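You operate a simulated robot arm through the tools that you are given. There is no shell and no other tool. Be economical: measure what you need, move in short steps, check, and stop when the job is done.

You run a simulated two-armed robot. Do the job below in one go: nothing can be reset, and whatever is moved stays where it is left.

TASK
Put the jug on the bench edge beside the balance away on the top of the steel table. Switch the balance switch on. Switch the switch of the small switch box on. Close the trays cupboard door. Switch the meter switch on. Put the carton that says "stir bars" from the back of the near bench on top of the yellow book and the carton that says "spare lids" on the middle of the bench. Put the 500 g steel weight from the top of the table with the round lid on the bench edge beside the balance and the 200 g steel weight on the drip tray under the taps. Do these in any order. Set down upright: jug, carton.
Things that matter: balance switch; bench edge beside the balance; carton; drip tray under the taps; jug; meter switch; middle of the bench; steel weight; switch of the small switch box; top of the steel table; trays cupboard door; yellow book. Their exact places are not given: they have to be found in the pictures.

The check looks at the end state, three seconds after you hand in, the way a careful person would. Anything else that was tipped, shoved, dropped, spilled or broken makes it a failure. Lids that push on must go on centred and level and be pressed home; caps that screw on are set level and turned clockwise until they are tight.

THE ROBOT
Two 7-joint arms with two-finger grippers on one trunk, on a base that drives. Base frame: it is fixed to the floor where the robot stands at the start and does not move with it; the origin is under the middle of the robot, x ahead of it, y to its left, z up. Lengths are in mm, angles in degrees, forces in N, time in s.
The left shoulder is at the start at [60, 123, 945], the right one opposite. With the tool pointing down near the work surface each hand reaches from about 280 to 780 mm from the robot's upright axis, wherever it stands, measured 20 degrees to its own side. Places, roughly: balance switch [500, -300, 1000]; bench edge beside the balance [600, 200, 900]; carton [1250, 4000, 1000]; drip tray under the taps (69x23 cm) [2980, 2500, 680]; jug [500, 0, 1000]; meter switch [800, 3300, 1000]; middle of the bench [700, 1800, 900]; steel weight [3000, -250, 750]; switch of the small switch box [-500, 1700, 1000]; top of the steel table [-1700, 3500, 800]; trays cupboard door [400, 2400, 400]; yellow book [1250, 3500, 1000]. Payload 1.47 kg a hand.
The TCP of each hand is the grasp point between the finger pads, 16 mm short of the fingertips. In the tool frame z runs along the fingers and y along their closing line. Largest opening 87 mm; the body of the gripper starts 55 mm behind the TCP.
Orientation is told as [roll, pitch, yaw] about the base's x, y, z axes, in that order, counted from this pose: with the fingers straight down and closing along the base's y, the tool's x points along the base's -x, its y along +y and its z along -z.

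THE INTERFACE
- The arms move only by the tool arm_command. It takes "left_steps", "right_steps" or both (then of equal length, played together; a hand with none holds still); each is a list of rows, each a list of 6 numbers: the shift along the tool's x, y, z in units of 250 mm (1.0 is 250 mm), then the turn, a rotation vector about the tool's x, y, z in units of 120 degrees (1.0 is 120 degrees). In form: [[tx, ty, tz, rx, ry, rz], ...]. A call has 1 to 8 rows; each row is the pose to reach, as a shift and turn from the pose commanded when the call began, along the tool's axes at that moment. "left_grip" and "right_grip" are, for a hand that has rows, the closure in counts, from 0 (fully open) to 255 (shut), set as the call begins (left out, the last holds). A call with a number of a shift or a turn outside -1 to 1 is refused whole. A row lasts 0.2 s, in which the tool goes at most 50 mm and 8.6 degrees; a call with a longer step from one row to the next is refused whole, and so is a gripper value outside its range. A pose out of reach is approached as far as the arm can. The call stops where the force on the tool passes 40 N (or 10 N more than at its start, if that is more) or the arm is blocked; 0.2 s more then pass. Each finger travels about 153 mm/s and halts on what it meets, pressing with about 22 N; the grip force reading is that of the motor and also rises with nothing between the fingers. The clock runs only during rows and for 0.2 s after the last one: add rows that repeat a pose to give the fingers time. It gives the time, the measured TCP pose, the force on the tool (base axes), the opening and the grip force at its end, in the units of the frame above (readings bear some noise), with the torque about the TCP (base axes, N m) and any sound that the robot's microphone picked up, and new pictures: "views" is both (left out), scene, wrist or none (wrist: the cameras of the hands that moved).
- Cameras (640 x 400 px; columns grow to the right, rows downward): "scene" is now at [91.6, 8.6, 1510.1]; the picture's right is [0.12, -0.99, 0.00], its down [-0.65, -0.08, -0.76] and it looks along [0.75, 0.09, -0.65] (base axes); focal length 222 px, centre (320, 200). "left" rides on the left gripper at [73, -12, -90] in its tool frame; the picture's right is [0.16, 0.99, 0.00], its down [-0.72, 0.12, -0.68] and it looks along [-0.67, 0.11, 0.73] (tool axes); focal length 247 px, centre (320, 200). "right" rides on the right gripper at [73, 12, -90] in its tool frame; the picture's right is [-0.16, 0.99, 0.00], its down [-0.72, -0.12, -0.68] and it looks along [-0.67, -0.11, 0.73] (tool axes); focal length 247 px, centre (320, 200).
- raise_lower(by): slides the trunk up (or, below 0, down) by that many mm; the arms and the scene camera ride with it, the base frame stays. It gives what a move gives, with no picture.
- steer(legs): drives the robot by 1 to 6 legs, each [ahead, left, turn to the left] in mm, mm and degrees, along the robot's own axes; the way and the turn of a leg run together, so that a leg with both is an arc; at most 1500 mm and 180 degrees a leg. The arms and the cameras ride along, it lands a little off, and it stops where it bumps. It gives what a move gives, and a new picture of the scene camera.
- turn_head(pan, tilt): turns the head with the scene camera to pan (to the left, within 120 degrees either way) and tilt (down, from -29 to 69), counted from straight ahead of the robot. It gives what a move gives, and a new picture of the scene camera.
- probe_pixels(camera, pixels): for up to 12 pixels [column, row] of the newest picture of that camera ("zoom" is the newest enlarged one), the place [x, y, z] in the base frame of the surface seen there, good to about 3 mm. No time passes.
- enlarge(camera, box): a new picture of the part [left, top, right, bottom] of that camera's present view, enlarged. No time passes.
- job_done(): hands the job in; it is judged then, once.

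Keep the steps short. Do not move on a guess: measure, check each grasp and each placing, and mend mistakes. In all there are 138 turns and 260 pictures (those below and enlarged ones count). Leave the grippers open and the arms clear of the work at the hand-in unless told otherwise, and finish with a single line.

The tools are called after "Emit:" by a JSON object that holds its "api" and its "payload". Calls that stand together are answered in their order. arm_command: Moves the arms, as the interface text tells. Its arguments: {"type":"object","properties":{"left_steps":{"type":"array","items":{"type":"array","items":{"type":"number"}}},"left_grip":{"type":"number"},"right_steps":{"type":"array","items":{"type":"array","items":{"type":"number"}}},"right_grip":{"type":"number"},"views":{"type":"string","enum":["both","scene","wrist","none"]}},"required":[]} The other tools are called the same way: raise_lower (by) slides the trunk up or down; steer (legs) drives the base; turn_head (pan, tilt) turns the head that bears the scene camera; probe_pixels (camera, pixels) gives the place of the surface under pixels of a picture; enlarge (camera, box) takes an enlarged picture of a part of a camera's view; job_done () hands the job in.

At the start:

```text
t: 0.0
left_eef_pos: [454.3, 100.6, 1278.9]
left_orientation: [0.0, 0.0, 0.0]
left_wrist_force: [-0.8, -0.3, 0.5]
left_wrist_torque: [0.0, 0.0, -0.02]
left_finger_gap: 87.2
left_finger_force: 0.0
right_eef_pos: [383.1, -263.3, 1286.9]
right_orientation: [0.0, 0.0, -0.2]
right_wrist_force: [0.5, 0.6, 0.3]
right_wrist_torque: [0.0, 0.0, -0.04]
right_finger_gap: 86.9
right_finger_force: 0.1
trunk travel left (down, up): [-100.0, 130.0]
robot x, y, heading: [0.0, 0.6, -0.3]
head pan, tilt: [7.1, 40.8]
```

scene: 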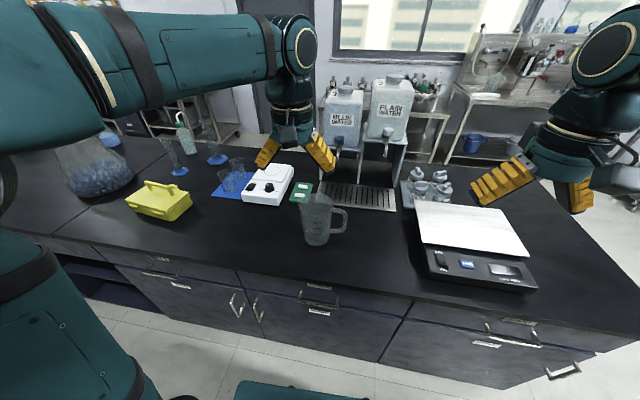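
right: 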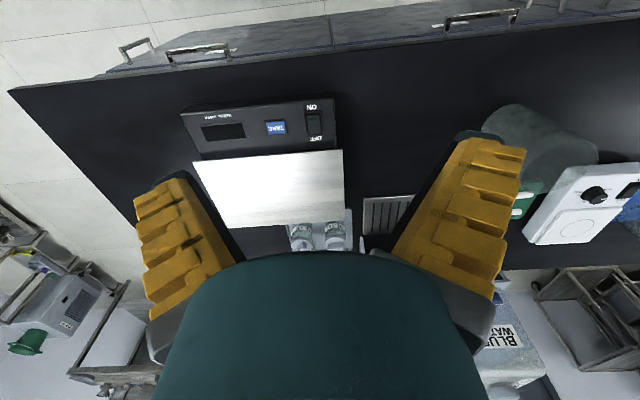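
left: 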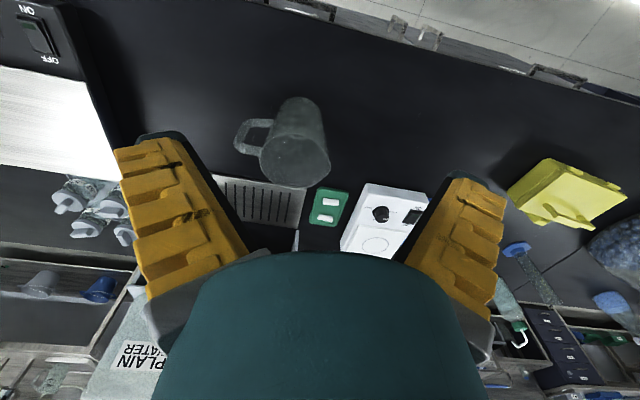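

I see the jug at about (318,220) and the balance at (470,250). First I measure the jug and the balance switch.

Emit:
{"api": "enlarge", "payload": {"camera": "scene", "box": [260, 150, 560, 340]}}

Emit:
{"api": "probe_pixels", "payload": {"camera": "scene", "pixels": [[316, 200], [316, 242], [341, 222], [441, 262], [441, 255], [441, 268], [470, 265], [320, 262], [470, 225], [350, 210], [303, 200], [330, 200]]}}

Emit:
{"api": "enlarge", "payload": {"camera": "right", "box": [170, 70, 370, 195]}}

Emit:
{"api": "probe_pixels", "payload": {"camera": "right", "pixels": [[314, 115], [314, 122], [314, 132], [275, 128], [320, 100], [200, 130]]}}

```text
2.11 times, centred on (410, 245) of scene
```

zoom: 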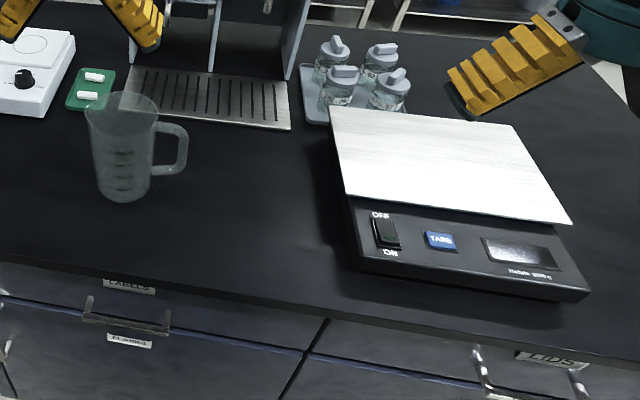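

```text
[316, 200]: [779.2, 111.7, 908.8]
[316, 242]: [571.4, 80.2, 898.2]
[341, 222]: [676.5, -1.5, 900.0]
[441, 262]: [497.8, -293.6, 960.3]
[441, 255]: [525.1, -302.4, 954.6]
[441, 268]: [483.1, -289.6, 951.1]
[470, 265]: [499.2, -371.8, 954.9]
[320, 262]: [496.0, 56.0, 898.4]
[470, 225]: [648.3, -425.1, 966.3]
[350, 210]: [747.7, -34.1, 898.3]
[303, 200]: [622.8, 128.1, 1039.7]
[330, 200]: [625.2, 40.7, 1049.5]
```

```text
3.20 times, centred on (270, 132) of right
```

zoom: 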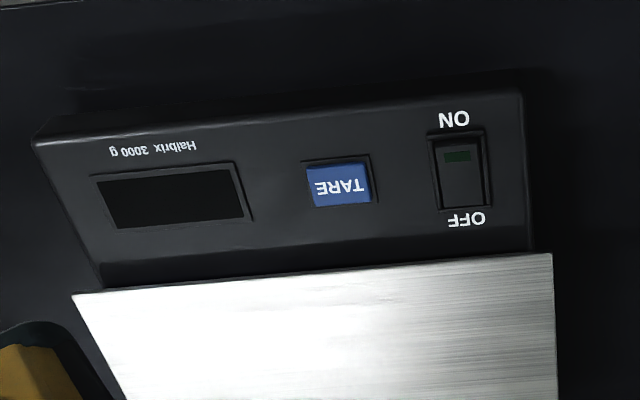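

```text
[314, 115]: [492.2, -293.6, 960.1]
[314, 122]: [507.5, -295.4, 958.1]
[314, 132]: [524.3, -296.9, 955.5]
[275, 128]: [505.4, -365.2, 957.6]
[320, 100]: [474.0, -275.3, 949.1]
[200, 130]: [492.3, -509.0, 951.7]
```

The rocker's ON end is the near end, about (490,-294), raised to z 960, so it is off now. I close the right hand and bring it above that end with a slight pitch. I also measure the jug rim with the left camera.

Emit:
{"api": "arm_command", "payload": {"right_steps": [[-0.06, -0.02, 0.16, 0, 0.014, 0], [-0.12, -0.04, 0.33, 0, 0.028, 0], [-0.18, -0.06, 0.5, 0, 0.042, 0], [-0.24, -0.08, 0.67, 0, 0.056, 0], [-0.3, -0.1, 0.84, 0, 0.07, 0], [-0.36, -0.12, 1.0, 0, 0.083, 0], [-0.36, -0.12, 1.0, 0, 0.083, 0]], "right_grip": 255, "views": "both"}}

Emit:
{"api": "probe_pixels", "payload": {"camera": "left", "pixels": [[296, 165], [262, 160], [328, 160], [290, 186], [295, 140], [295, 110], [248, 130], [242, 145], [300, 98], [275, 120], [315, 120], [278, 100]]}}

Emit:
{"api": "enlarge", "payload": {"camera": "left", "box": [210, 70, 370, 210]}}

```text
t: 1.6
left_eef_pos: [453.2, 99.6, 1279.0]
left_orientation: [0.0, 0.1, -0.1]
left_wrist_force: [-0.1, 0.1, 0.1]
left_wrist_torque: [-0.01, -0.04, 0.0]
left_finger_gap: 86.8
left_finger_force: 0.1
right_eef_pos: [474.6, -295.3, 1038.9]
right_orientation: [0.0, 9.8, -0.1]
right_wrist_force: [0.4, -0.1, 0.1]
right_wrist_torque: [0.02, 0.03, 0.0]
right_finger_gap: 0.3
right_finger_force: 22.2
trunk travel left (down, up): [-100.0, 130.0]
robot x, y, heading: [1.6, 3.0, 0.2]
head pan, tilt: [7.1, 40.8]
```

scene: 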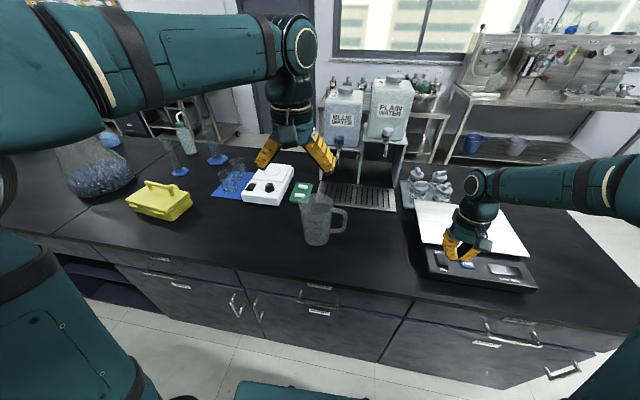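
right: 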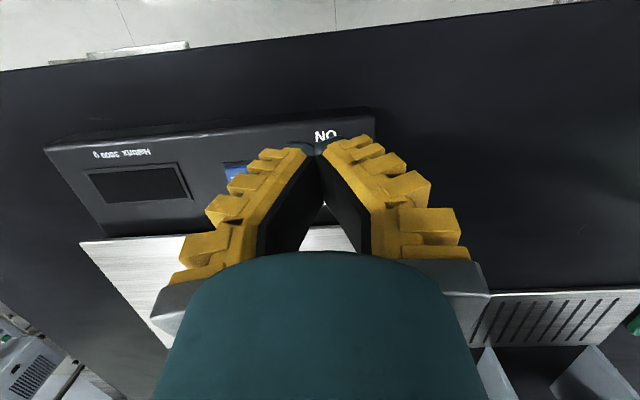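

```text
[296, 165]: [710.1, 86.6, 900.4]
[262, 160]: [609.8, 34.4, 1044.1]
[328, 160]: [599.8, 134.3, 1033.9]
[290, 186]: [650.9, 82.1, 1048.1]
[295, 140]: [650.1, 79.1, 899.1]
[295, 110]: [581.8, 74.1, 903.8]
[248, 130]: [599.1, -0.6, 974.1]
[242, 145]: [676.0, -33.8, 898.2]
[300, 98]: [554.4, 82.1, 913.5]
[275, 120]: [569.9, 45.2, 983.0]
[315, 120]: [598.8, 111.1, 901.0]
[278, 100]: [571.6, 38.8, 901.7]
```

```text
2.86 times, centred on (290, 140) of left
```

zoom: 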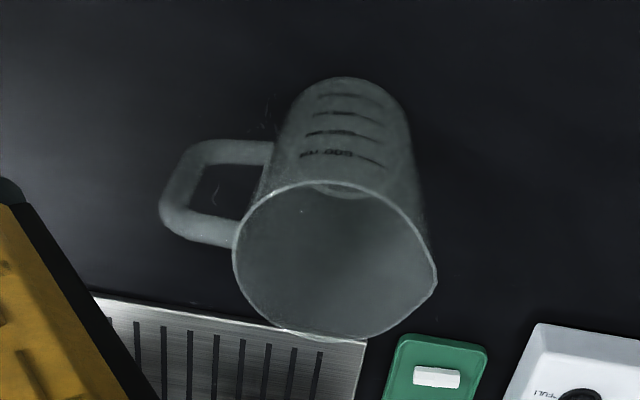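

The jug rim centre is about (603,84), z 1045, radius about 50, with the handle toward -y. The right fingertips are above the ON end. I press down now and stop on force.

Emit:
{"api": "arm_command", "payload": {"right_steps": [[-0.04, 0.004, 0.16, 0, 0, 0], [-0.052, 0.004, 0.22, 0, 0, 0], [-0.058, 0.004, 0.25, 0, 0, 0], [-0.06, 0.004, 0.265, 0, 0, 0], [-0.062, 0.004, 0.28, 0, 0, 0], [-0.063, 0.004, 0.29, 0, 0, 0], [-0.064, 0.004, 0.3, 0, 0, 0]], "views": "none"}}

```text
t: 3.2
left_eef_pos: [451.0, 102.3, 1279.5]
left_orientation: [0.0, 0.0, -0.1]
left_wrist_force: [-0.7, -0.2, -0.2]
left_wrist_torque: [-0.01, -0.01, 0.01]
left_finger_gap: 86.9
left_finger_force: 0.1
right_eef_pos: [475.3, -292.9, 964.8]
right_orientation: [-0.1, 9.5, -0.1]
right_wrist_force: [-6.1, -5.2, 40.3]
right_wrist_torque: [0.01, -0.44, -0.2]
right_finger_gap: 0.0
right_finger_force: 28.5
trunk travel left (down, up): [-100.0, 130.0]
robot x, y, heading: [-3.7, -4.3, -0.1]
head pan, tilt: [7.1, 40.8]
heard: click
```

A click was heard. I raise the right hand and move the left hand above the near-left part of the jug rim, turned 45°.

Emit:
{"api": "arm_command", "payload": {"right_steps": [[0, 0, -0.15, 0, 0, 0], [0, 0, -0.3, 0, 0, 0], [0, 0, -0.45, 0, 0, 0], [0, 0, -0.6, 0, 0, 0], [0.1, 0, -0.75, 0, 0, 0], [0.2, 0, -0.9, 0, 0, 0], [0.3, 0, -1, 0, 0, 0], [0.4, 0, -1, 0, 0, 0]], "left_steps": [[-0.06, 0.008, 0.09, 0, 0, -0.05], [-0.12, 0.017, 0.18, 0, 0, -0.1], [-0.18, 0.025, 0.26, 0, 0, -0.15], [-0.24, 0.035, 0.35, 0, 0, -0.2], [-0.3, 0.045, 0.43, 0, 0, -0.25], [-0.36, 0.055, 0.51, 0, 0, -0.3], [-0.42, 0.063, 0.6, 0, 0, -0.35], [-0.47, 0.066, 0.68, 0, 0, -0.375]], "views": "both"}}

Emit:
{"api": "enlarge", "payload": {"camera": "right", "box": [170, 70, 370, 195]}}

Emit:
{"api": "enlarge", "payload": {"camera": "left", "box": [220, 20, 420, 220]}}

```text
t: 5.0
left_eef_pos: [571.9, 117.6, 1108.1]
left_orientation: [-0.1, 0.0, 45.0]
left_wrist_force: [-0.7, 0.3, 1.3]
left_wrist_torque: [0.0, 0.03, -0.01]
left_finger_gap: 87.2
left_finger_force: 0.1
right_eef_pos: [423.2, -291.9, 1226.2]
right_orientation: [0.1, 9.9, -0.1]
right_wrist_force: [0.2, 0.4, -0.2]
right_wrist_torque: [0.02, 0.01, 0.01]
right_finger_gap: 0.0
right_finger_force: 28.1
trunk travel left (down, up): [-100.0, 130.0]
robot x, y, heading: [-1.8, -2.9, 0.2]
head pan, tilt: [7.1, 40.8]
```

scene: 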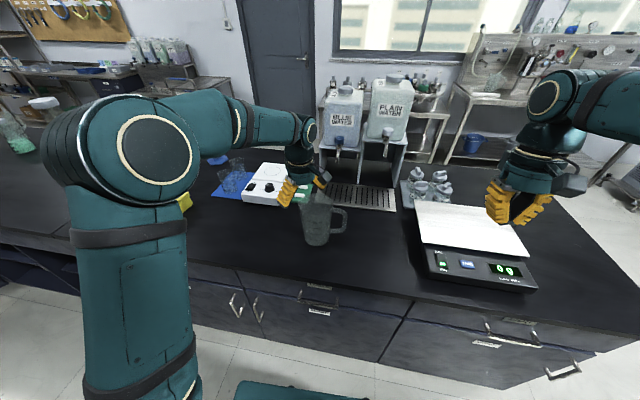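
right: 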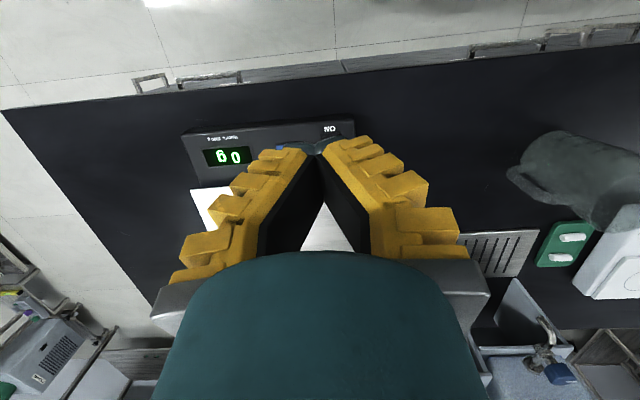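
left: 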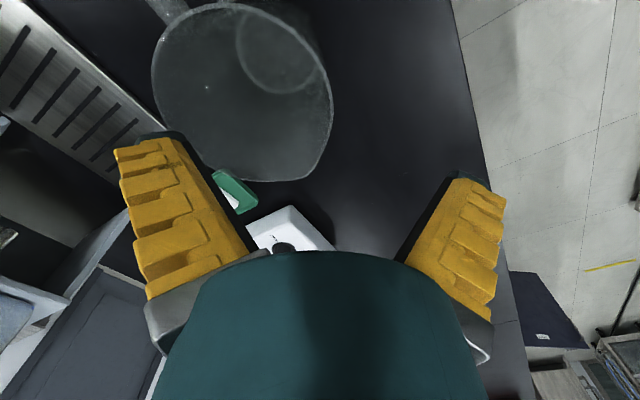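

```text
3.20 times, centred on (270, 132) of right
```

zoom: 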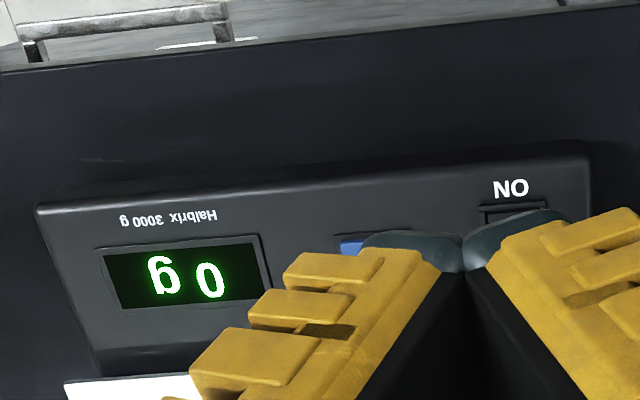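

```text
2.00 times, centred on (320, 120) of left
```

zoom: 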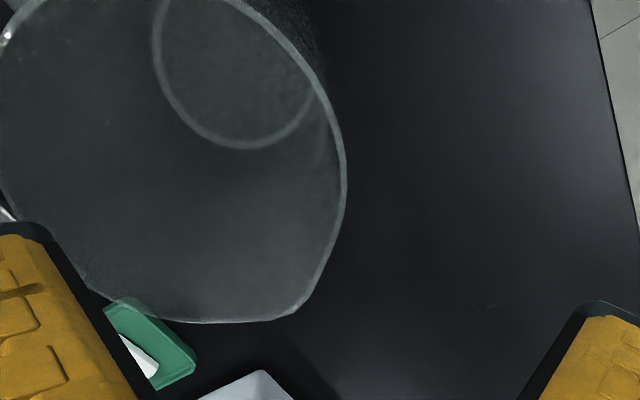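

The balance is on and shows 0 g. Now I probe the rim in the left picture.

Emit:
{"api": "probe_pixels", "payload": {"camera": "left", "pixels": [[332, 105], [327, 80], [300, 30], [155, 60], [322, 150], [260, 180], [200, 150], [310, 172], [160, 95], [280, 15]]}}

```text
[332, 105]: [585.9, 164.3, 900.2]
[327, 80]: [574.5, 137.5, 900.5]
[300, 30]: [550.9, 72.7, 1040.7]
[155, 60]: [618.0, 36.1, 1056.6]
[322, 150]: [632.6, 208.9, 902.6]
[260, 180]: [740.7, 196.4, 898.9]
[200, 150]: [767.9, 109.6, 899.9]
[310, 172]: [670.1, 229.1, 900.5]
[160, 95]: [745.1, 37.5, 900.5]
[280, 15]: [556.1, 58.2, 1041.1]
```

The rim is a circle at centre (601,84), radius about 51. I shift 5 mm outward and lower the left hand so one finger is inside and one outside the wall.

Emit:
{"api": "arm_command", "payload": {"left_steps": [[0.013, 0.02, 0.1, 0, 0, 0], [0.013, 0.02, 0.2, 0, 0, 0], [0.013, 0.02, 0.3, 0, 0, 0], [0.013, 0.02, 0.34, 0, 0, 0]], "views": "both"}}

```text
t: 6.0
left_eef_pos: [565.5, 118.6, 1023.0]
left_orientation: [-0.1, 0.0, 45.0]
left_wrist_force: [0.8, 0.0, 0.3]
left_wrist_torque: [0.04, 0.0, -0.01]
left_finger_gap: 87.1
left_finger_force: 0.0
right_eef_pos: [422.1, -290.7, 1226.6]
right_orientation: [0.0, 9.9, -0.2]
right_wrist_force: [-0.6, -0.7, -0.2]
right_wrist_torque: [0.0, 0.0, -0.01]
right_finger_gap: 0.0
right_finger_force: 27.5
trunk travel left (down, up): [-100.0, 130.0]
robot x, y, heading: [-2.2, 2.2, -0.1]
head pan, tilt: [7.1, 40.8]
```

scene: 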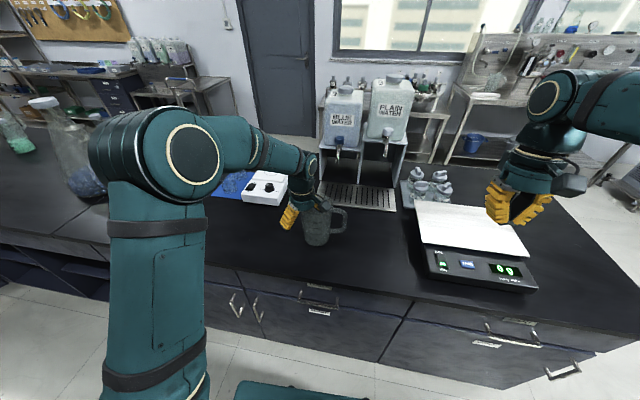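
left: 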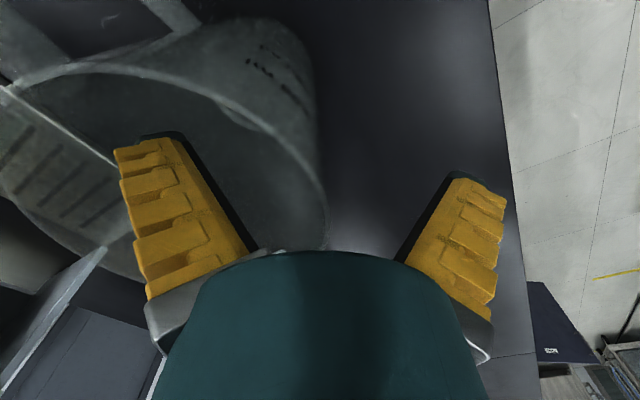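

The inner finger is inside the jug. I close with full grip.

Emit:
{"api": "arm_command", "payload": {"left_steps": [[0, 0, 0, 0, 0, 0], [0, 0, 0, 0, 0, 0], [0, 0, 0, 0, 0, 0], [0, 0, 0, 0, 0, 0]], "left_grip": 255, "views": "wrist"}}

```text
t: 7.0
left_eef_pos: [566.6, 117.7, 1022.5]
left_orientation: [0.0, 0.0, 45.0]
left_wrist_force: [-0.3, 0.6, 0.0]
left_wrist_torque: [0.0, -0.04, 0.05]
left_finger_gap: 6.1
left_finger_force: 22.4
right_eef_pos: [423.5, -291.2, 1226.6]
right_orientation: [0.1, 9.9, -0.1]
right_wrist_force: [-1.3, -0.2, -0.6]
right_wrist_torque: [-0.01, -0.01, 0.0]
right_finger_gap: 0.0
right_finger_force: 28.0
trunk travel left (down, up): [-100.0, 130.0]
robot x, y, heading: [-1.2, -2.7, -0.2]
head pan, tilt: [7.1, 40.8]
```

left: 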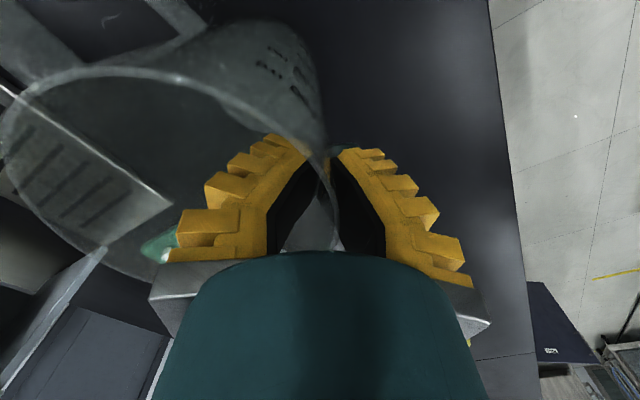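

Gap 6 mm: the wall is held. I lift it straight up 200 mm.

Emit:
{"api": "arm_command", "payload": {"left_steps": [[0, 0, -0.05, 0, 0, 0], [0, 0, -0.15, 0, 0, 0], [0, 0, -0.3, 0, 0, 0], [0, 0, -0.45, 0, 0, 0], [0, 0, -0.6, 0, 0, 0], [0, 0, -0.75, 0, 0, 0], [0, 0, -0.85, 0, 0, 0]], "views": "both"}}

```text
t: 8.6
left_eef_pos: [564.4, 118.6, 1236.5]
left_orientation: [0.0, 0.1, 45.0]
left_wrist_force: [-0.2, 0.5, -1.1]
left_wrist_torque: [-0.02, -0.02, -0.01]
left_finger_gap: 0.0
left_finger_force: 22.1
right_eef_pos: [422.7, -291.5, 1225.6]
right_orientation: [0.1, 9.8, -0.1]
right_wrist_force: [0.5, 0.6, -0.1]
right_wrist_torque: [0.0, 0.02, -0.03]
right_finger_gap: 0.0
right_finger_force: 28.4
trunk travel left (down, up): [-100.0, 130.0]
robot x, y, heading: [1.2, 0.8, 0.1]
head pan, tilt: [7.1, 40.8]
```

scene: 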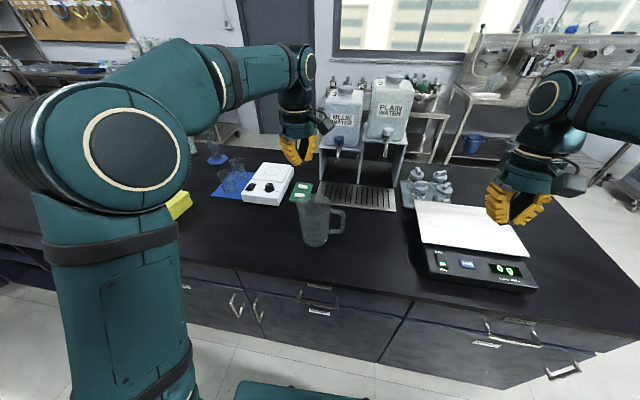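
left: 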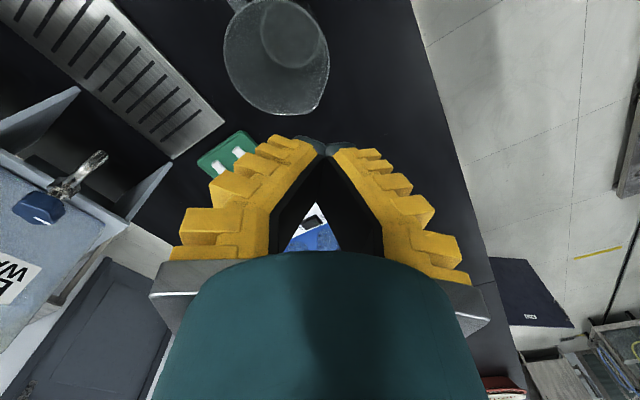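

The jug slipped out of the grip and still stands upright, about where it was. I measure it again.

Emit:
{"api": "enlarge", "payload": {"camera": "left", "box": [200, 0, 360, 130]}}

Emit:
{"api": "enlarge", "payload": {"camera": "scene", "box": [270, 170, 370, 260]}}

Emit:
{"api": "probe_pixels", "payload": {"camera": "left", "pixels": [[224, 50], [228, 78], [245, 100], [295, 113], [324, 80], [327, 55], [310, 15], [328, 70], [270, 111], [319, 98]]}}

```text
3.08 times, centred on (280, 65) of left
```

zoom: 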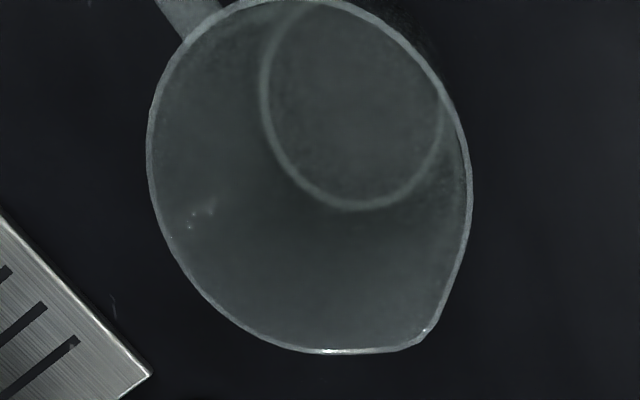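

```text
4.44 times, centred on (320, 215) of scene
```

zoom: 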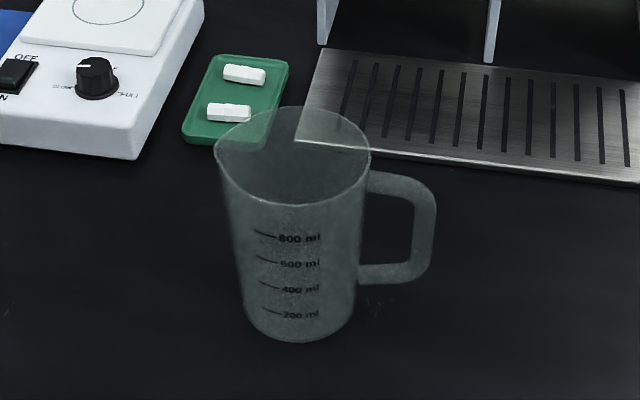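

```text
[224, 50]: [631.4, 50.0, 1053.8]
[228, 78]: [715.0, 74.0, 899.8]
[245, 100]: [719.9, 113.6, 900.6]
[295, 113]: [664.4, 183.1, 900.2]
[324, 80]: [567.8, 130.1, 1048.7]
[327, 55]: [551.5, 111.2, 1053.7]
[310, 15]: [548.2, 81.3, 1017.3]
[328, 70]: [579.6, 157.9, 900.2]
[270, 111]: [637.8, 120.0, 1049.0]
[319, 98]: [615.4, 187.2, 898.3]
```

The jug is empty and upright, with the rim centre now about (598,88), z about 1050. I try again, gripping deeper (42 mm below the rim).

Emit:
{"api": "arm_command", "payload": {"left_steps": [[0, 0, 0, 0, 0, 0], [-0.008, 0.006, 0.1, 0, 0, 0], [-0.008, 0.006, 0.25, 0, 0, 0], [-0.008, 0.006, 0.42, 0, 0, 0], [-0.008, 0.006, 0.59, 0, 0, 0], [-0.008, 0.006, 0.74, 0, 0, 0], [-0.008, 0.006, 0.86, 0, 0, 0], [-0.008, 0.006, 0.912, 0, 0, 0]], "left_grip": 0, "views": "wrist"}}

Emit:
{"api": "arm_command", "payload": {"left_steps": [[0, 0, 0, 0, 0, 0], [0, 0, 0, 0, 0, 0], [0, 0, 0, 0, 0, 0], [0, 0, 0, 0, 0, 0], [0, 0, 0, 0, 0, 0], [0, 0, -0.02, 0, 0, 0], [0, 0, -0.04, 0, 0, 0], [0, 0, -0.06, 0, 0, 0]], "left_grip": 255, "views": "both"}}

```text
t: 10.4
left_eef_pos: [567.7, 121.6, 1006.8]
left_orientation: [0.1, -0.1, 45.1]
left_wrist_force: [-0.1, 0.3, 0.0]
left_wrist_torque: [0.01, -0.01, 0.0]
left_finger_gap: 86.8
left_finger_force: 0.1
right_eef_pos: [422.5, -290.9, 1226.7]
right_orientation: [0.0, 9.9, -0.1]
right_wrist_force: [-0.6, 0.0, -0.3]
right_wrist_torque: [0.01, 0.0, 0.02]
right_finger_gap: 0.0
right_finger_force: 27.5
trunk travel left (down, up): [-100.0, 130.0]
robot x, y, heading: [1.0, -1.4, -0.2]
head pan, tilt: [7.1, 40.8]
```

left: 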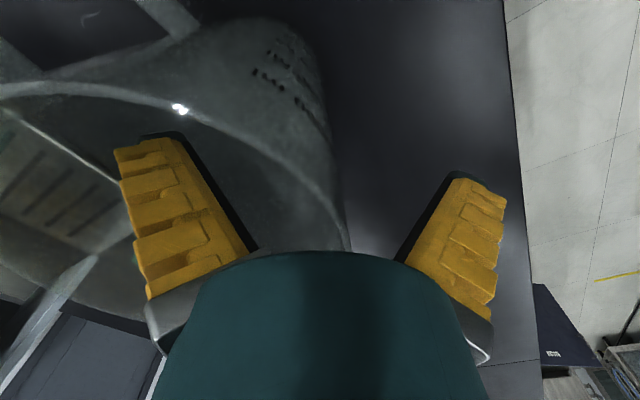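

```text
t: 12.2
left_eef_pos: [567.0, 122.3, 1022.5]
left_orientation: [0.0, 0.0, 44.9]
left_wrist_force: [0.5, 0.0, -0.6]
left_wrist_torque: [0.07, 0.03, -0.01]
left_finger_gap: 5.9
left_finger_force: 21.6
right_eef_pos: [423.1, -291.5, 1226.3]
right_orientation: [0.0, 9.9, 0.0]
right_wrist_force: [-0.4, 0.2, -0.6]
right_wrist_torque: [-0.01, -0.02, 0.01]
right_finger_gap: 0.1
right_finger_force: 28.0
trunk travel left (down, up): [-100.0, 130.0]
robot x, y, heading: [1.7, 0.1, 0.0]
head pan, tilt: [7.1, 40.8]
```

scene: 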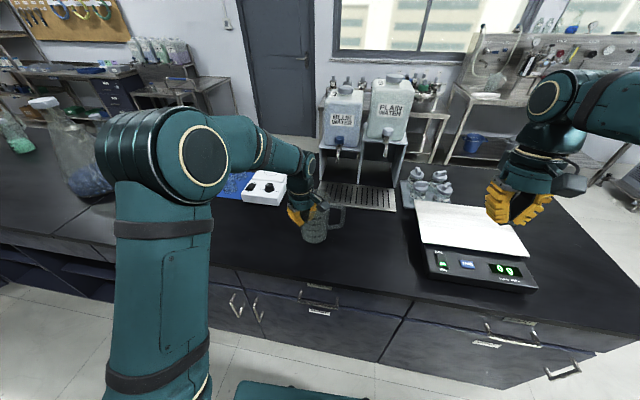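
left: 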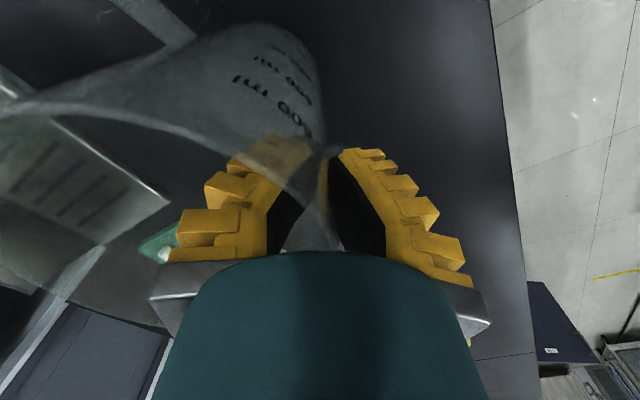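

Still held (gap 5.9). I raise slowly another 25 mm and check.

Emit:
{"api": "arm_command", "payload": {"left_steps": [[0, 0, -0.02, 0, 0, 0], [0, 0, -0.04, 0, 0, 0], [0, 0, -0.06, 0, 0, 0], [0, 0, -0.08, 0, 0, 0], [0, 0, -0.1, 0, 0, 0]], "views": "both"}}

Emit:
{"api": "enlarge", "payload": {"camera": "scene", "box": [270, 170, 370, 260]}}

```text
t: 13.4
left_eef_pos: [564.6, 122.6, 1048.9]
left_orientation: [0.0, 0.0, 45.1]
left_wrist_force: [-0.8, -0.5, -1.1]
left_wrist_torque: [0.07, 0.04, 0.01]
left_finger_gap: 6.1
left_finger_force: 22.1
right_eef_pos: [423.2, -291.1, 1227.0]
right_orientation: [0.0, 9.9, -0.1]
right_wrist_force: [0.0, 0.5, -0.9]
right_wrist_torque: [-0.03, 0.02, 0.0]
right_finger_gap: 0.0
right_finger_force: 27.9
trunk travel left (down, up): [-100.0, 130.0]
robot x, y, heading: [0.9, -0.8, 0.3]
head pan, tilt: [7.1, 40.8]
```

scene: 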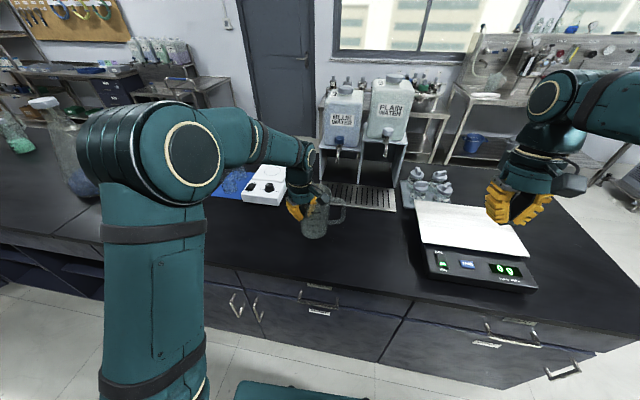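
left: 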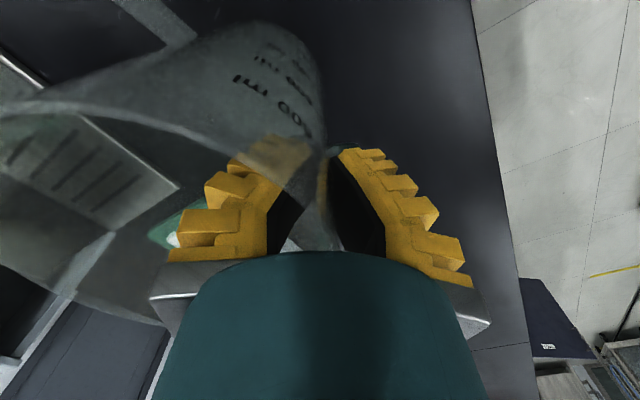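

```text
4.44 times, centred on (320, 215) of scene
```

zoom: 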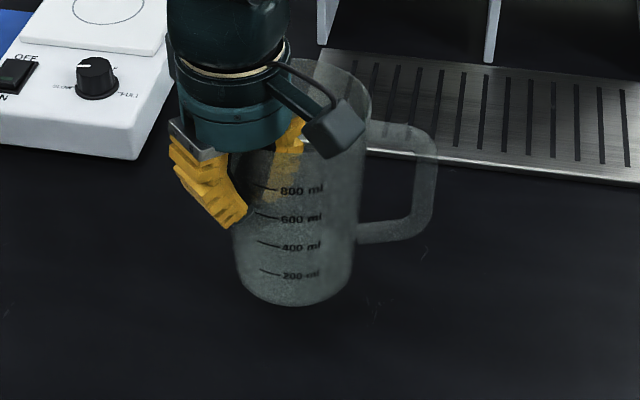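

The jug is lifted, still held. I raise it slowly to about z 1200 and pull it toward the robot. Then I look around for the layout.

Emit:
{"api": "arm_command", "payload": {"left_steps": [[0, 0, -0.08, 0, 0, 0], [0, 0, -0.16, 0, 0, 0], [0.03, 0.03, -0.24, 0, 0, 0], [0.09, 0.09, -0.32, 0, 0, 0], [0.15, 0.15, -0.4, 0, 0, 0], [0.21, 0.19, -0.46, 0, 0, 0], [0.27, 0.23, -0.5, 0, 0, 0], [0.3, 0.25, -0.52, 0, 0, 0]], "views": "none"}}

Emit:
{"api": "turn_head", "payload": {"pan": 100, "tilt": 30}}

Emit:
{"api": "turn_head", "payload": {"pan": 50, "tilt": 25}}

```text
t: 15.2
left_eef_pos: [467.1, 113.1, 1177.0]
left_orientation: [0.0, 0.0, 45.0]
left_wrist_force: [-0.4, 0.6, -1.0]
left_wrist_torque: [0.05, 0.02, -0.01]
left_finger_gap: 5.5
left_finger_force: 22.5
right_eef_pos: [423.3, -291.5, 1227.0]
right_orientation: [0.0, 10.0, -0.1]
right_wrist_force: [0.5, -0.5, -0.3]
right_wrist_torque: [0.02, -0.03, -0.04]
right_finger_gap: 0.0
right_finger_force: 28.2
trunk travel left (down, up): [-100.0, 130.0]
robot x, y, heading: [-1.5, 0.2, 0.0]
head pan, tilt: [7.1, 40.8]
```

```text
t: 16.9
left_eef_pos: [469.3, 112.9, 1178.3]
left_orientation: [0.0, 0.1, 45.0]
left_wrist_force: [0.3, 0.3, -1.0]
left_wrist_torque: [0.04, 0.02, -0.02]
left_finger_gap: 5.8
left_finger_force: 22.2
right_eef_pos: [422.4, -292.6, 1226.2]
right_orientation: [-0.1, 9.9, -0.1]
right_wrist_force: [0.0, 0.2, -0.5]
right_wrist_torque: [-0.03, 0.02, -0.01]
right_finger_gap: 0.0
right_finger_force: 27.5
trunk travel left (down, up): [-100.0, 130.0]
robot x, y, heading: [1.8, 2.8, -0.1]
head pan, tilt: [100.0, 30.0]
```

scene: 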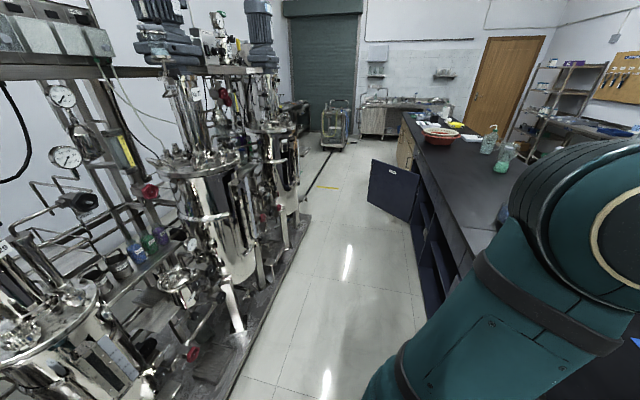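

```text
t: 18.1
left_eef_pos: [469.1, 113.5, 1177.2]
left_orientation: [0.0, 0.1, 45.0]
left_wrist_force: [0.0, 0.1, -0.8]
left_wrist_torque: [0.05, 0.02, 0.01]
left_finger_gap: 5.9
left_finger_force: 22.2
right_eef_pos: [423.5, -290.8, 1226.5]
right_orientation: [0.0, 10.0, -0.1]
right_wrist_force: [0.4, 0.0, -0.1]
right_wrist_torque: [-0.03, 0.0, -0.01]
right_finger_gap: 0.1
right_finger_force: 28.2
trunk travel left (down, up): [-100.0, 130.0]
robot x, y, heading: [-1.1, -2.2, -0.1]
head pan, tilt: [50.0, 25.0]
```

scene: 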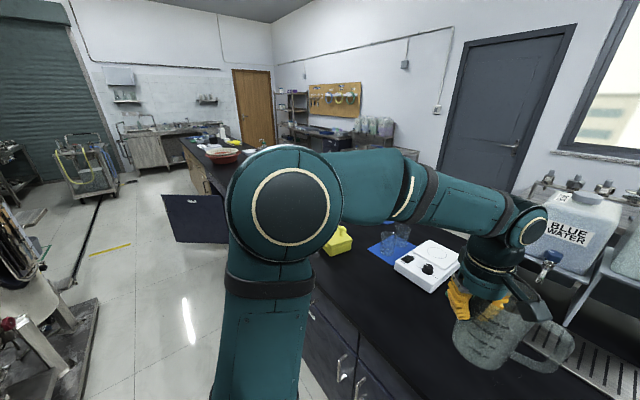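

I see the aisle: the bench to the right, reactors to the left, and the open navy cupboard door at (195,215). I turn the head along the aisle and probe the obstacles.

Emit:
{"api": "turn_head", "payload": {"pan": 88, "tilt": 25}}

Emit:
{"api": "probe_pixels", "payload": {"camera": "scene", "pixels": [[240, 200], [200, 300], [150, 350], [320, 300], [280, 190], [330, 190], [300, 100], [250, 230]]}}

```text
t: 19.1
left_eef_pos: [469.2, 113.8, 1177.1]
left_orientation: [-0.1, -0.1, 44.9]
left_wrist_force: [0.0, 0.5, -1.1]
left_wrist_torque: [0.04, 0.01, -0.01]
left_finger_gap: 6.1
left_finger_force: 21.9
right_eef_pos: [424.3, -291.6, 1226.2]
right_orientation: [0.0, 10.0, -0.1]
right_wrist_force: [0.9, 0.5, -0.4]
right_wrist_torque: [0.0, -0.03, -0.01]
right_finger_gap: 0.0
right_finger_force: 28.2
trunk travel left (down, up): [-100.0, 130.0]
robot x, y, heading: [0.3, -4.4, 0.2]
head pan, tilt: [88.0, 25.0]
```

scene: 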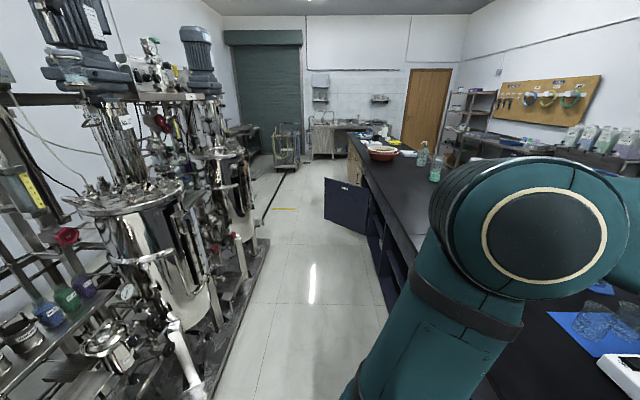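

```text
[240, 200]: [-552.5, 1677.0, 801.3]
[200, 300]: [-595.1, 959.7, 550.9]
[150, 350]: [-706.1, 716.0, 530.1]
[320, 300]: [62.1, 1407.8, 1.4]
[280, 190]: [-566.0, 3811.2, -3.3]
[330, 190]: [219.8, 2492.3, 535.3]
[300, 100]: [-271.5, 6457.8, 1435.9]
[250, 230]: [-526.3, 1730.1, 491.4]
```

Now the floor edges, the door edge, and a zoom toward the switch box near (235,190).

Emit:
{"api": "enlarge", "payload": {"camera": "scene", "box": [190, 110, 390, 240]}}

Emit:
{"api": "probe_pixels", "payload": {"camera": "scene", "pixels": [[268, 242], [245, 320], [228, 390], [325, 205], [325, 180], [368, 230], [368, 190], [230, 175], [250, 190], [375, 300], [290, 160], [250, 140]]}}

```text
3.08 times, centred on (290, 175) of scene
```

zoom: 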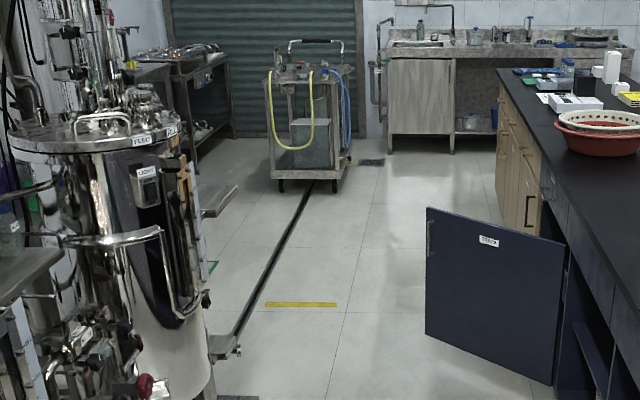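

```text
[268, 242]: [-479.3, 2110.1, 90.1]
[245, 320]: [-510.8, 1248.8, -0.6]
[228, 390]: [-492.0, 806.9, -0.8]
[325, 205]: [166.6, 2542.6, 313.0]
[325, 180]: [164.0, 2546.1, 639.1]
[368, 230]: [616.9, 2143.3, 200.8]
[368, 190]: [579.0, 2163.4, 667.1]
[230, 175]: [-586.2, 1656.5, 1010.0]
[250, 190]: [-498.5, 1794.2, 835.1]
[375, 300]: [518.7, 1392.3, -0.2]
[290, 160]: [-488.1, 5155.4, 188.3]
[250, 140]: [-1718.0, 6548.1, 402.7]
```

I raise the trunk 100 mm for clearance, turn left 90° to face along the aisle, and drive ahead a little.

Emit:
{"api": "raise_lower", "payload": {"by": 100}}

Emit:
{"api": "turn_head", "payload": {"pan": 0, "tilt": 35}}

Emit:
{"api": "steer", "payload": {"legs": [[-60, 0, 0], [0, 0, 90]]}}

```text
t: 20.4
left_eef_pos: [468.5, 112.0, 1277.3]
left_orientation: [-0.1, 0.0, 44.9]
left_wrist_force: [0.4, 0.0, -2.0]
left_wrist_torque: [0.05, 0.05, 0.01]
left_finger_gap: 5.9
left_finger_force: 22.1
right_eef_pos: [423.4, -291.5, 1326.3]
right_orientation: [0.0, 9.9, -0.1]
right_wrist_force: [-0.2, -0.3, 0.6]
right_wrist_torque: [0.01, 0.0, 0.01]
right_finger_gap: 0.1
right_finger_force: 27.6
trunk travel left (down, up): [-200.0, 30.0]
robot x, y, heading: [1.2, 3.3, 0.0]
head pan, tilt: [88.0, 25.0]
```

```text
t: 22.1
left_eef_pos: [468.5, 114.7, 1276.4]
left_orientation: [0.0, 0.0, 45.0]
left_wrist_force: [-0.4, -0.1, -0.9]
left_wrist_torque: [0.03, 0.05, 0.01]
left_finger_gap: 5.9
left_finger_force: 22.1
right_eef_pos: [423.4, -291.3, 1326.1]
right_orientation: [0.0, 9.9, -0.1]
right_wrist_force: [0.1, 0.1, 0.6]
right_wrist_torque: [0.0, 0.01, -0.04]
right_finger_gap: 0.0
right_finger_force: 27.4
trunk travel left (down, up): [-200.0, 30.0]
robot x, y, heading: [-0.6, 0.1, 0.4]
head pan, tilt: [0.0, 35.0]
```

scene: 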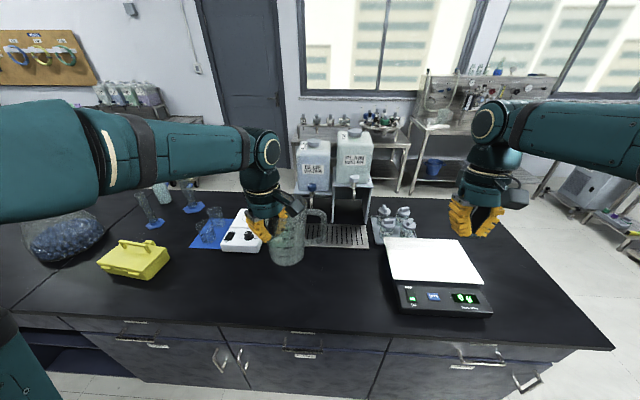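

```text
t: 26.9
left_eef_pos: [-182.9, 465.6, 1276.6]
left_orientation: [0.0, 0.0, 136.2]
left_wrist_force: [0.4, -1.1, -1.0]
left_wrist_torque: [-0.04, 0.08, -0.01]
left_finger_gap: 5.8
left_finger_force: 21.8
right_eef_pos: [222.4, 428.6, 1325.7]
right_orientation: [0.0, 10.0, 91.3]
right_wrist_force: [1.0, -0.5, -0.5]
right_wrist_torque: [-0.02, 0.02, 0.0]
right_finger_gap: 0.1
right_finger_force: 27.9
trunk travel left (down, up): [-200.0, 30.0]
robot x, y, heading: [-56.2, -1.8, 91.1]
head pan, tilt: [0.0, 35.0]
```

scene: 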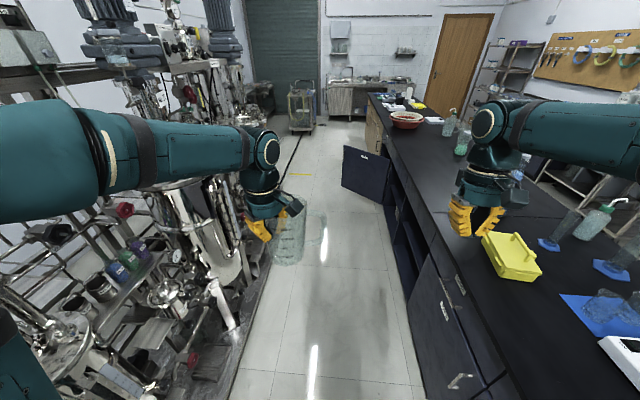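

The jug still hangs in the left hand. I drive ahead along the aisle to about y=1200, correcting slightly to the right.

Emit:
{"api": "steer", "payload": {"legs": [[0, -40, -1], [1200, 0, 0]]}}

```text
t: 33.6
left_eef_pos: [-146.7, 1662.5, 1276.7]
left_orientation: [0.1, 0.0, 135.6]
left_wrist_force: [0.1, -0.3, -0.9]
left_wrist_torque: [-0.03, 0.08, 0.01]
left_finger_gap: 6.1
left_finger_force: 21.6
right_eef_pos: [256.7, 1620.1, 1327.1]
right_orientation: [0.1, 10.0, 90.5]
right_wrist_force: [-0.1, -0.5, -0.1]
right_wrist_torque: [0.0, 0.03, 0.03]
right_finger_gap: 0.0
right_finger_force: 28.5
trunk travel left (down, up): [-200.0, 30.0]
robot x, y, heading: [-27.2, 1191.9, 90.4]
head pan, tilt: [0.0, 35.0]
```

scene: 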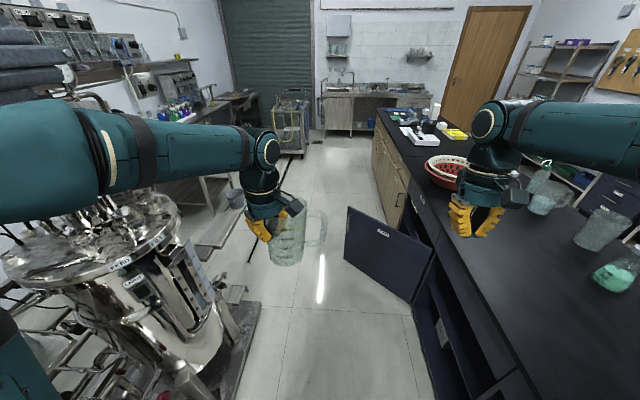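

I see the switch box "LIGHT" on the vessel at about (140,285). I zoom on it and on the door.

Emit:
{"api": "enlarge", "payload": {"camera": "scene", "box": [80, 220, 260, 340]}}

Emit:
{"api": "probe_pixels", "payload": {"camera": "scene", "pixels": [[140, 285], [150, 297], [347, 210], [347, 260], [430, 250], [412, 300], [440, 330], [480, 340], [436, 270], [400, 190], [520, 370], [425, 215]]}}

Emit:
{"api": "enlarge", "payload": {"camera": "scene", "box": [330, 150, 550, 400]}}

```text
3.33 times, centred on (170, 280) of scene
```

zoom: 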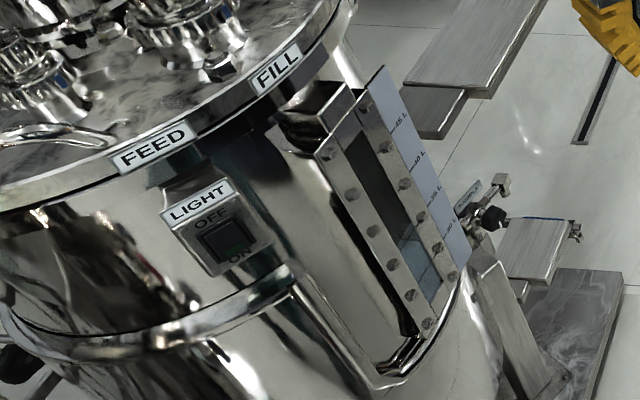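

```text
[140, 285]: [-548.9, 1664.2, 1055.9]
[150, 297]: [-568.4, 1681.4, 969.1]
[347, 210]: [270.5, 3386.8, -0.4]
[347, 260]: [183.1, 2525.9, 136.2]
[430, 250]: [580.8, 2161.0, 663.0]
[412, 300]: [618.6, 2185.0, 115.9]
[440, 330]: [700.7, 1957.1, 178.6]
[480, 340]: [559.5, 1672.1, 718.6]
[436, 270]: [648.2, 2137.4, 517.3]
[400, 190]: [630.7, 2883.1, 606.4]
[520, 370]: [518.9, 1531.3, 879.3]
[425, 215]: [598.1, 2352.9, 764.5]
```

```text
1.60 times, centred on (440, 275) of scene
```

zoom: 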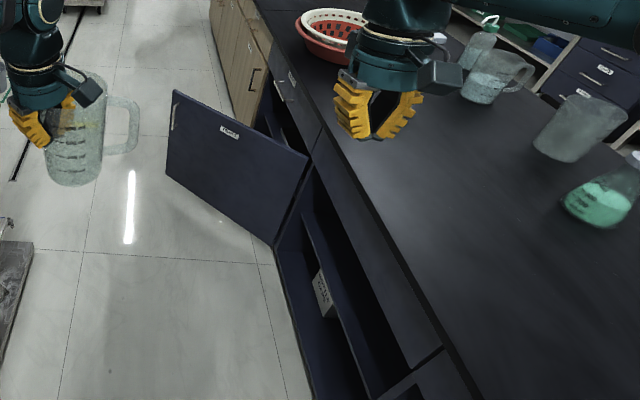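

The door is hinged at about (580,2161), open about 45°, with its outside facing us: I can push it shut from this side. Now I zoom on the light switch.

Emit:
{"api": "enlarge", "payload": {"camera": "scene", "box": [120, 268, 165, 303]}}

```text
11.43 times, centred on (142, 286) of scene
```

zoom: 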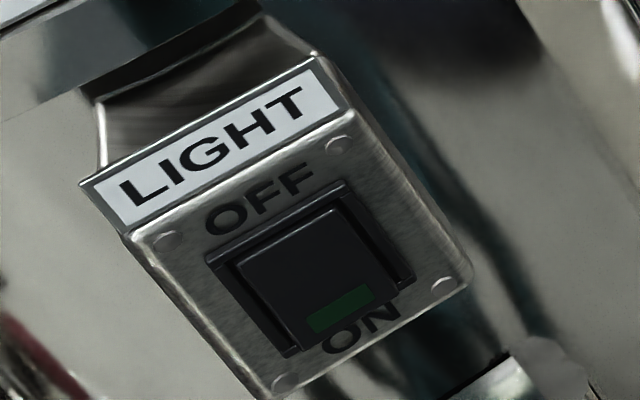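

Emit:
{"api": "probe_pixels", "payload": {"camera": "zoom", "pixels": [[290, 240], [340, 308], [305, 340], [390, 285], [160, 245], [335, 145], [280, 380], [445, 285], [340, 75], [110, 190], [255, 185], [300, 290]]}}

```text
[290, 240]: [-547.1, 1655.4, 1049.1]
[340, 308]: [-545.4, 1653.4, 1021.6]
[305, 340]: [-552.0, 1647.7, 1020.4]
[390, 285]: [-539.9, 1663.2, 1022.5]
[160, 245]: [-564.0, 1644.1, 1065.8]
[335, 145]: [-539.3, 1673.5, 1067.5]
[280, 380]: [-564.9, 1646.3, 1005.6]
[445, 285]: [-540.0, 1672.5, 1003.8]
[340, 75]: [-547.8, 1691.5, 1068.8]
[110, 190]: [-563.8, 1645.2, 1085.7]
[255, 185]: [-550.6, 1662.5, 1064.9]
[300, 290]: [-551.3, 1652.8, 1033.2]
```

The door can be shut by pushing its outside face with the closed right hand. I drive ahead to about y=2050 and turn right 45° to face it.

Emit:
{"api": "steer", "payload": {"legs": [[850, 0, 0], [0, 0, -45]]}}

```text
t: 40.2
left_eef_pos: [208.4, 2468.0, 1275.8]
left_orientation: [-0.1, 0.1, 90.8]
left_wrist_force: [-1.1, 0.0, -0.4]
left_wrist_torque: [0.02, 0.07, 0.01]
left_finger_gap: 5.9
left_finger_force: 22.0
right_eef_pos: [465.6, 2152.6, 1326.6]
right_orientation: [0.0, 9.9, 45.6]
right_wrist_force: [-0.2, -0.2, 0.4]
right_wrist_torque: [-0.02, 0.0, -0.05]
right_finger_gap: 0.1
right_finger_force: 28.4
trunk travel left (down, up): [-200.0, 30.0]
robot x, y, heading: [-40.5, 2050.3, 45.7]
head pan, tilt: [0.0, 35.0]
```

scene: 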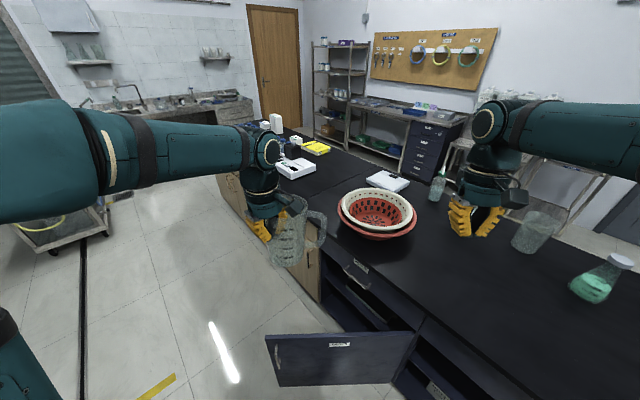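

The door is at (340,355). I probe it.

Emit:
{"api": "probe_pixels", "payload": {"camera": "scene", "pixels": [[270, 345], [290, 343], [330, 340], [410, 340], [282, 380], [340, 360], [335, 290], [425, 315], [360, 268], [320, 270], [278, 360], [345, 325]]}}

```text
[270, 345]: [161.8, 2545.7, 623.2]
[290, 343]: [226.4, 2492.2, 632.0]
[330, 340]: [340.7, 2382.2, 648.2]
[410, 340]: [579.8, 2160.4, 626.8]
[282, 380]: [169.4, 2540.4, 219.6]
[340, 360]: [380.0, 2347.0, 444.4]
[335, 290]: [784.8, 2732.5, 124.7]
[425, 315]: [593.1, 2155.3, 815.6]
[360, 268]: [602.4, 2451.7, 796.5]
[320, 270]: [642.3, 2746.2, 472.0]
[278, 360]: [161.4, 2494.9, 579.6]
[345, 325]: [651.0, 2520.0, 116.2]
```

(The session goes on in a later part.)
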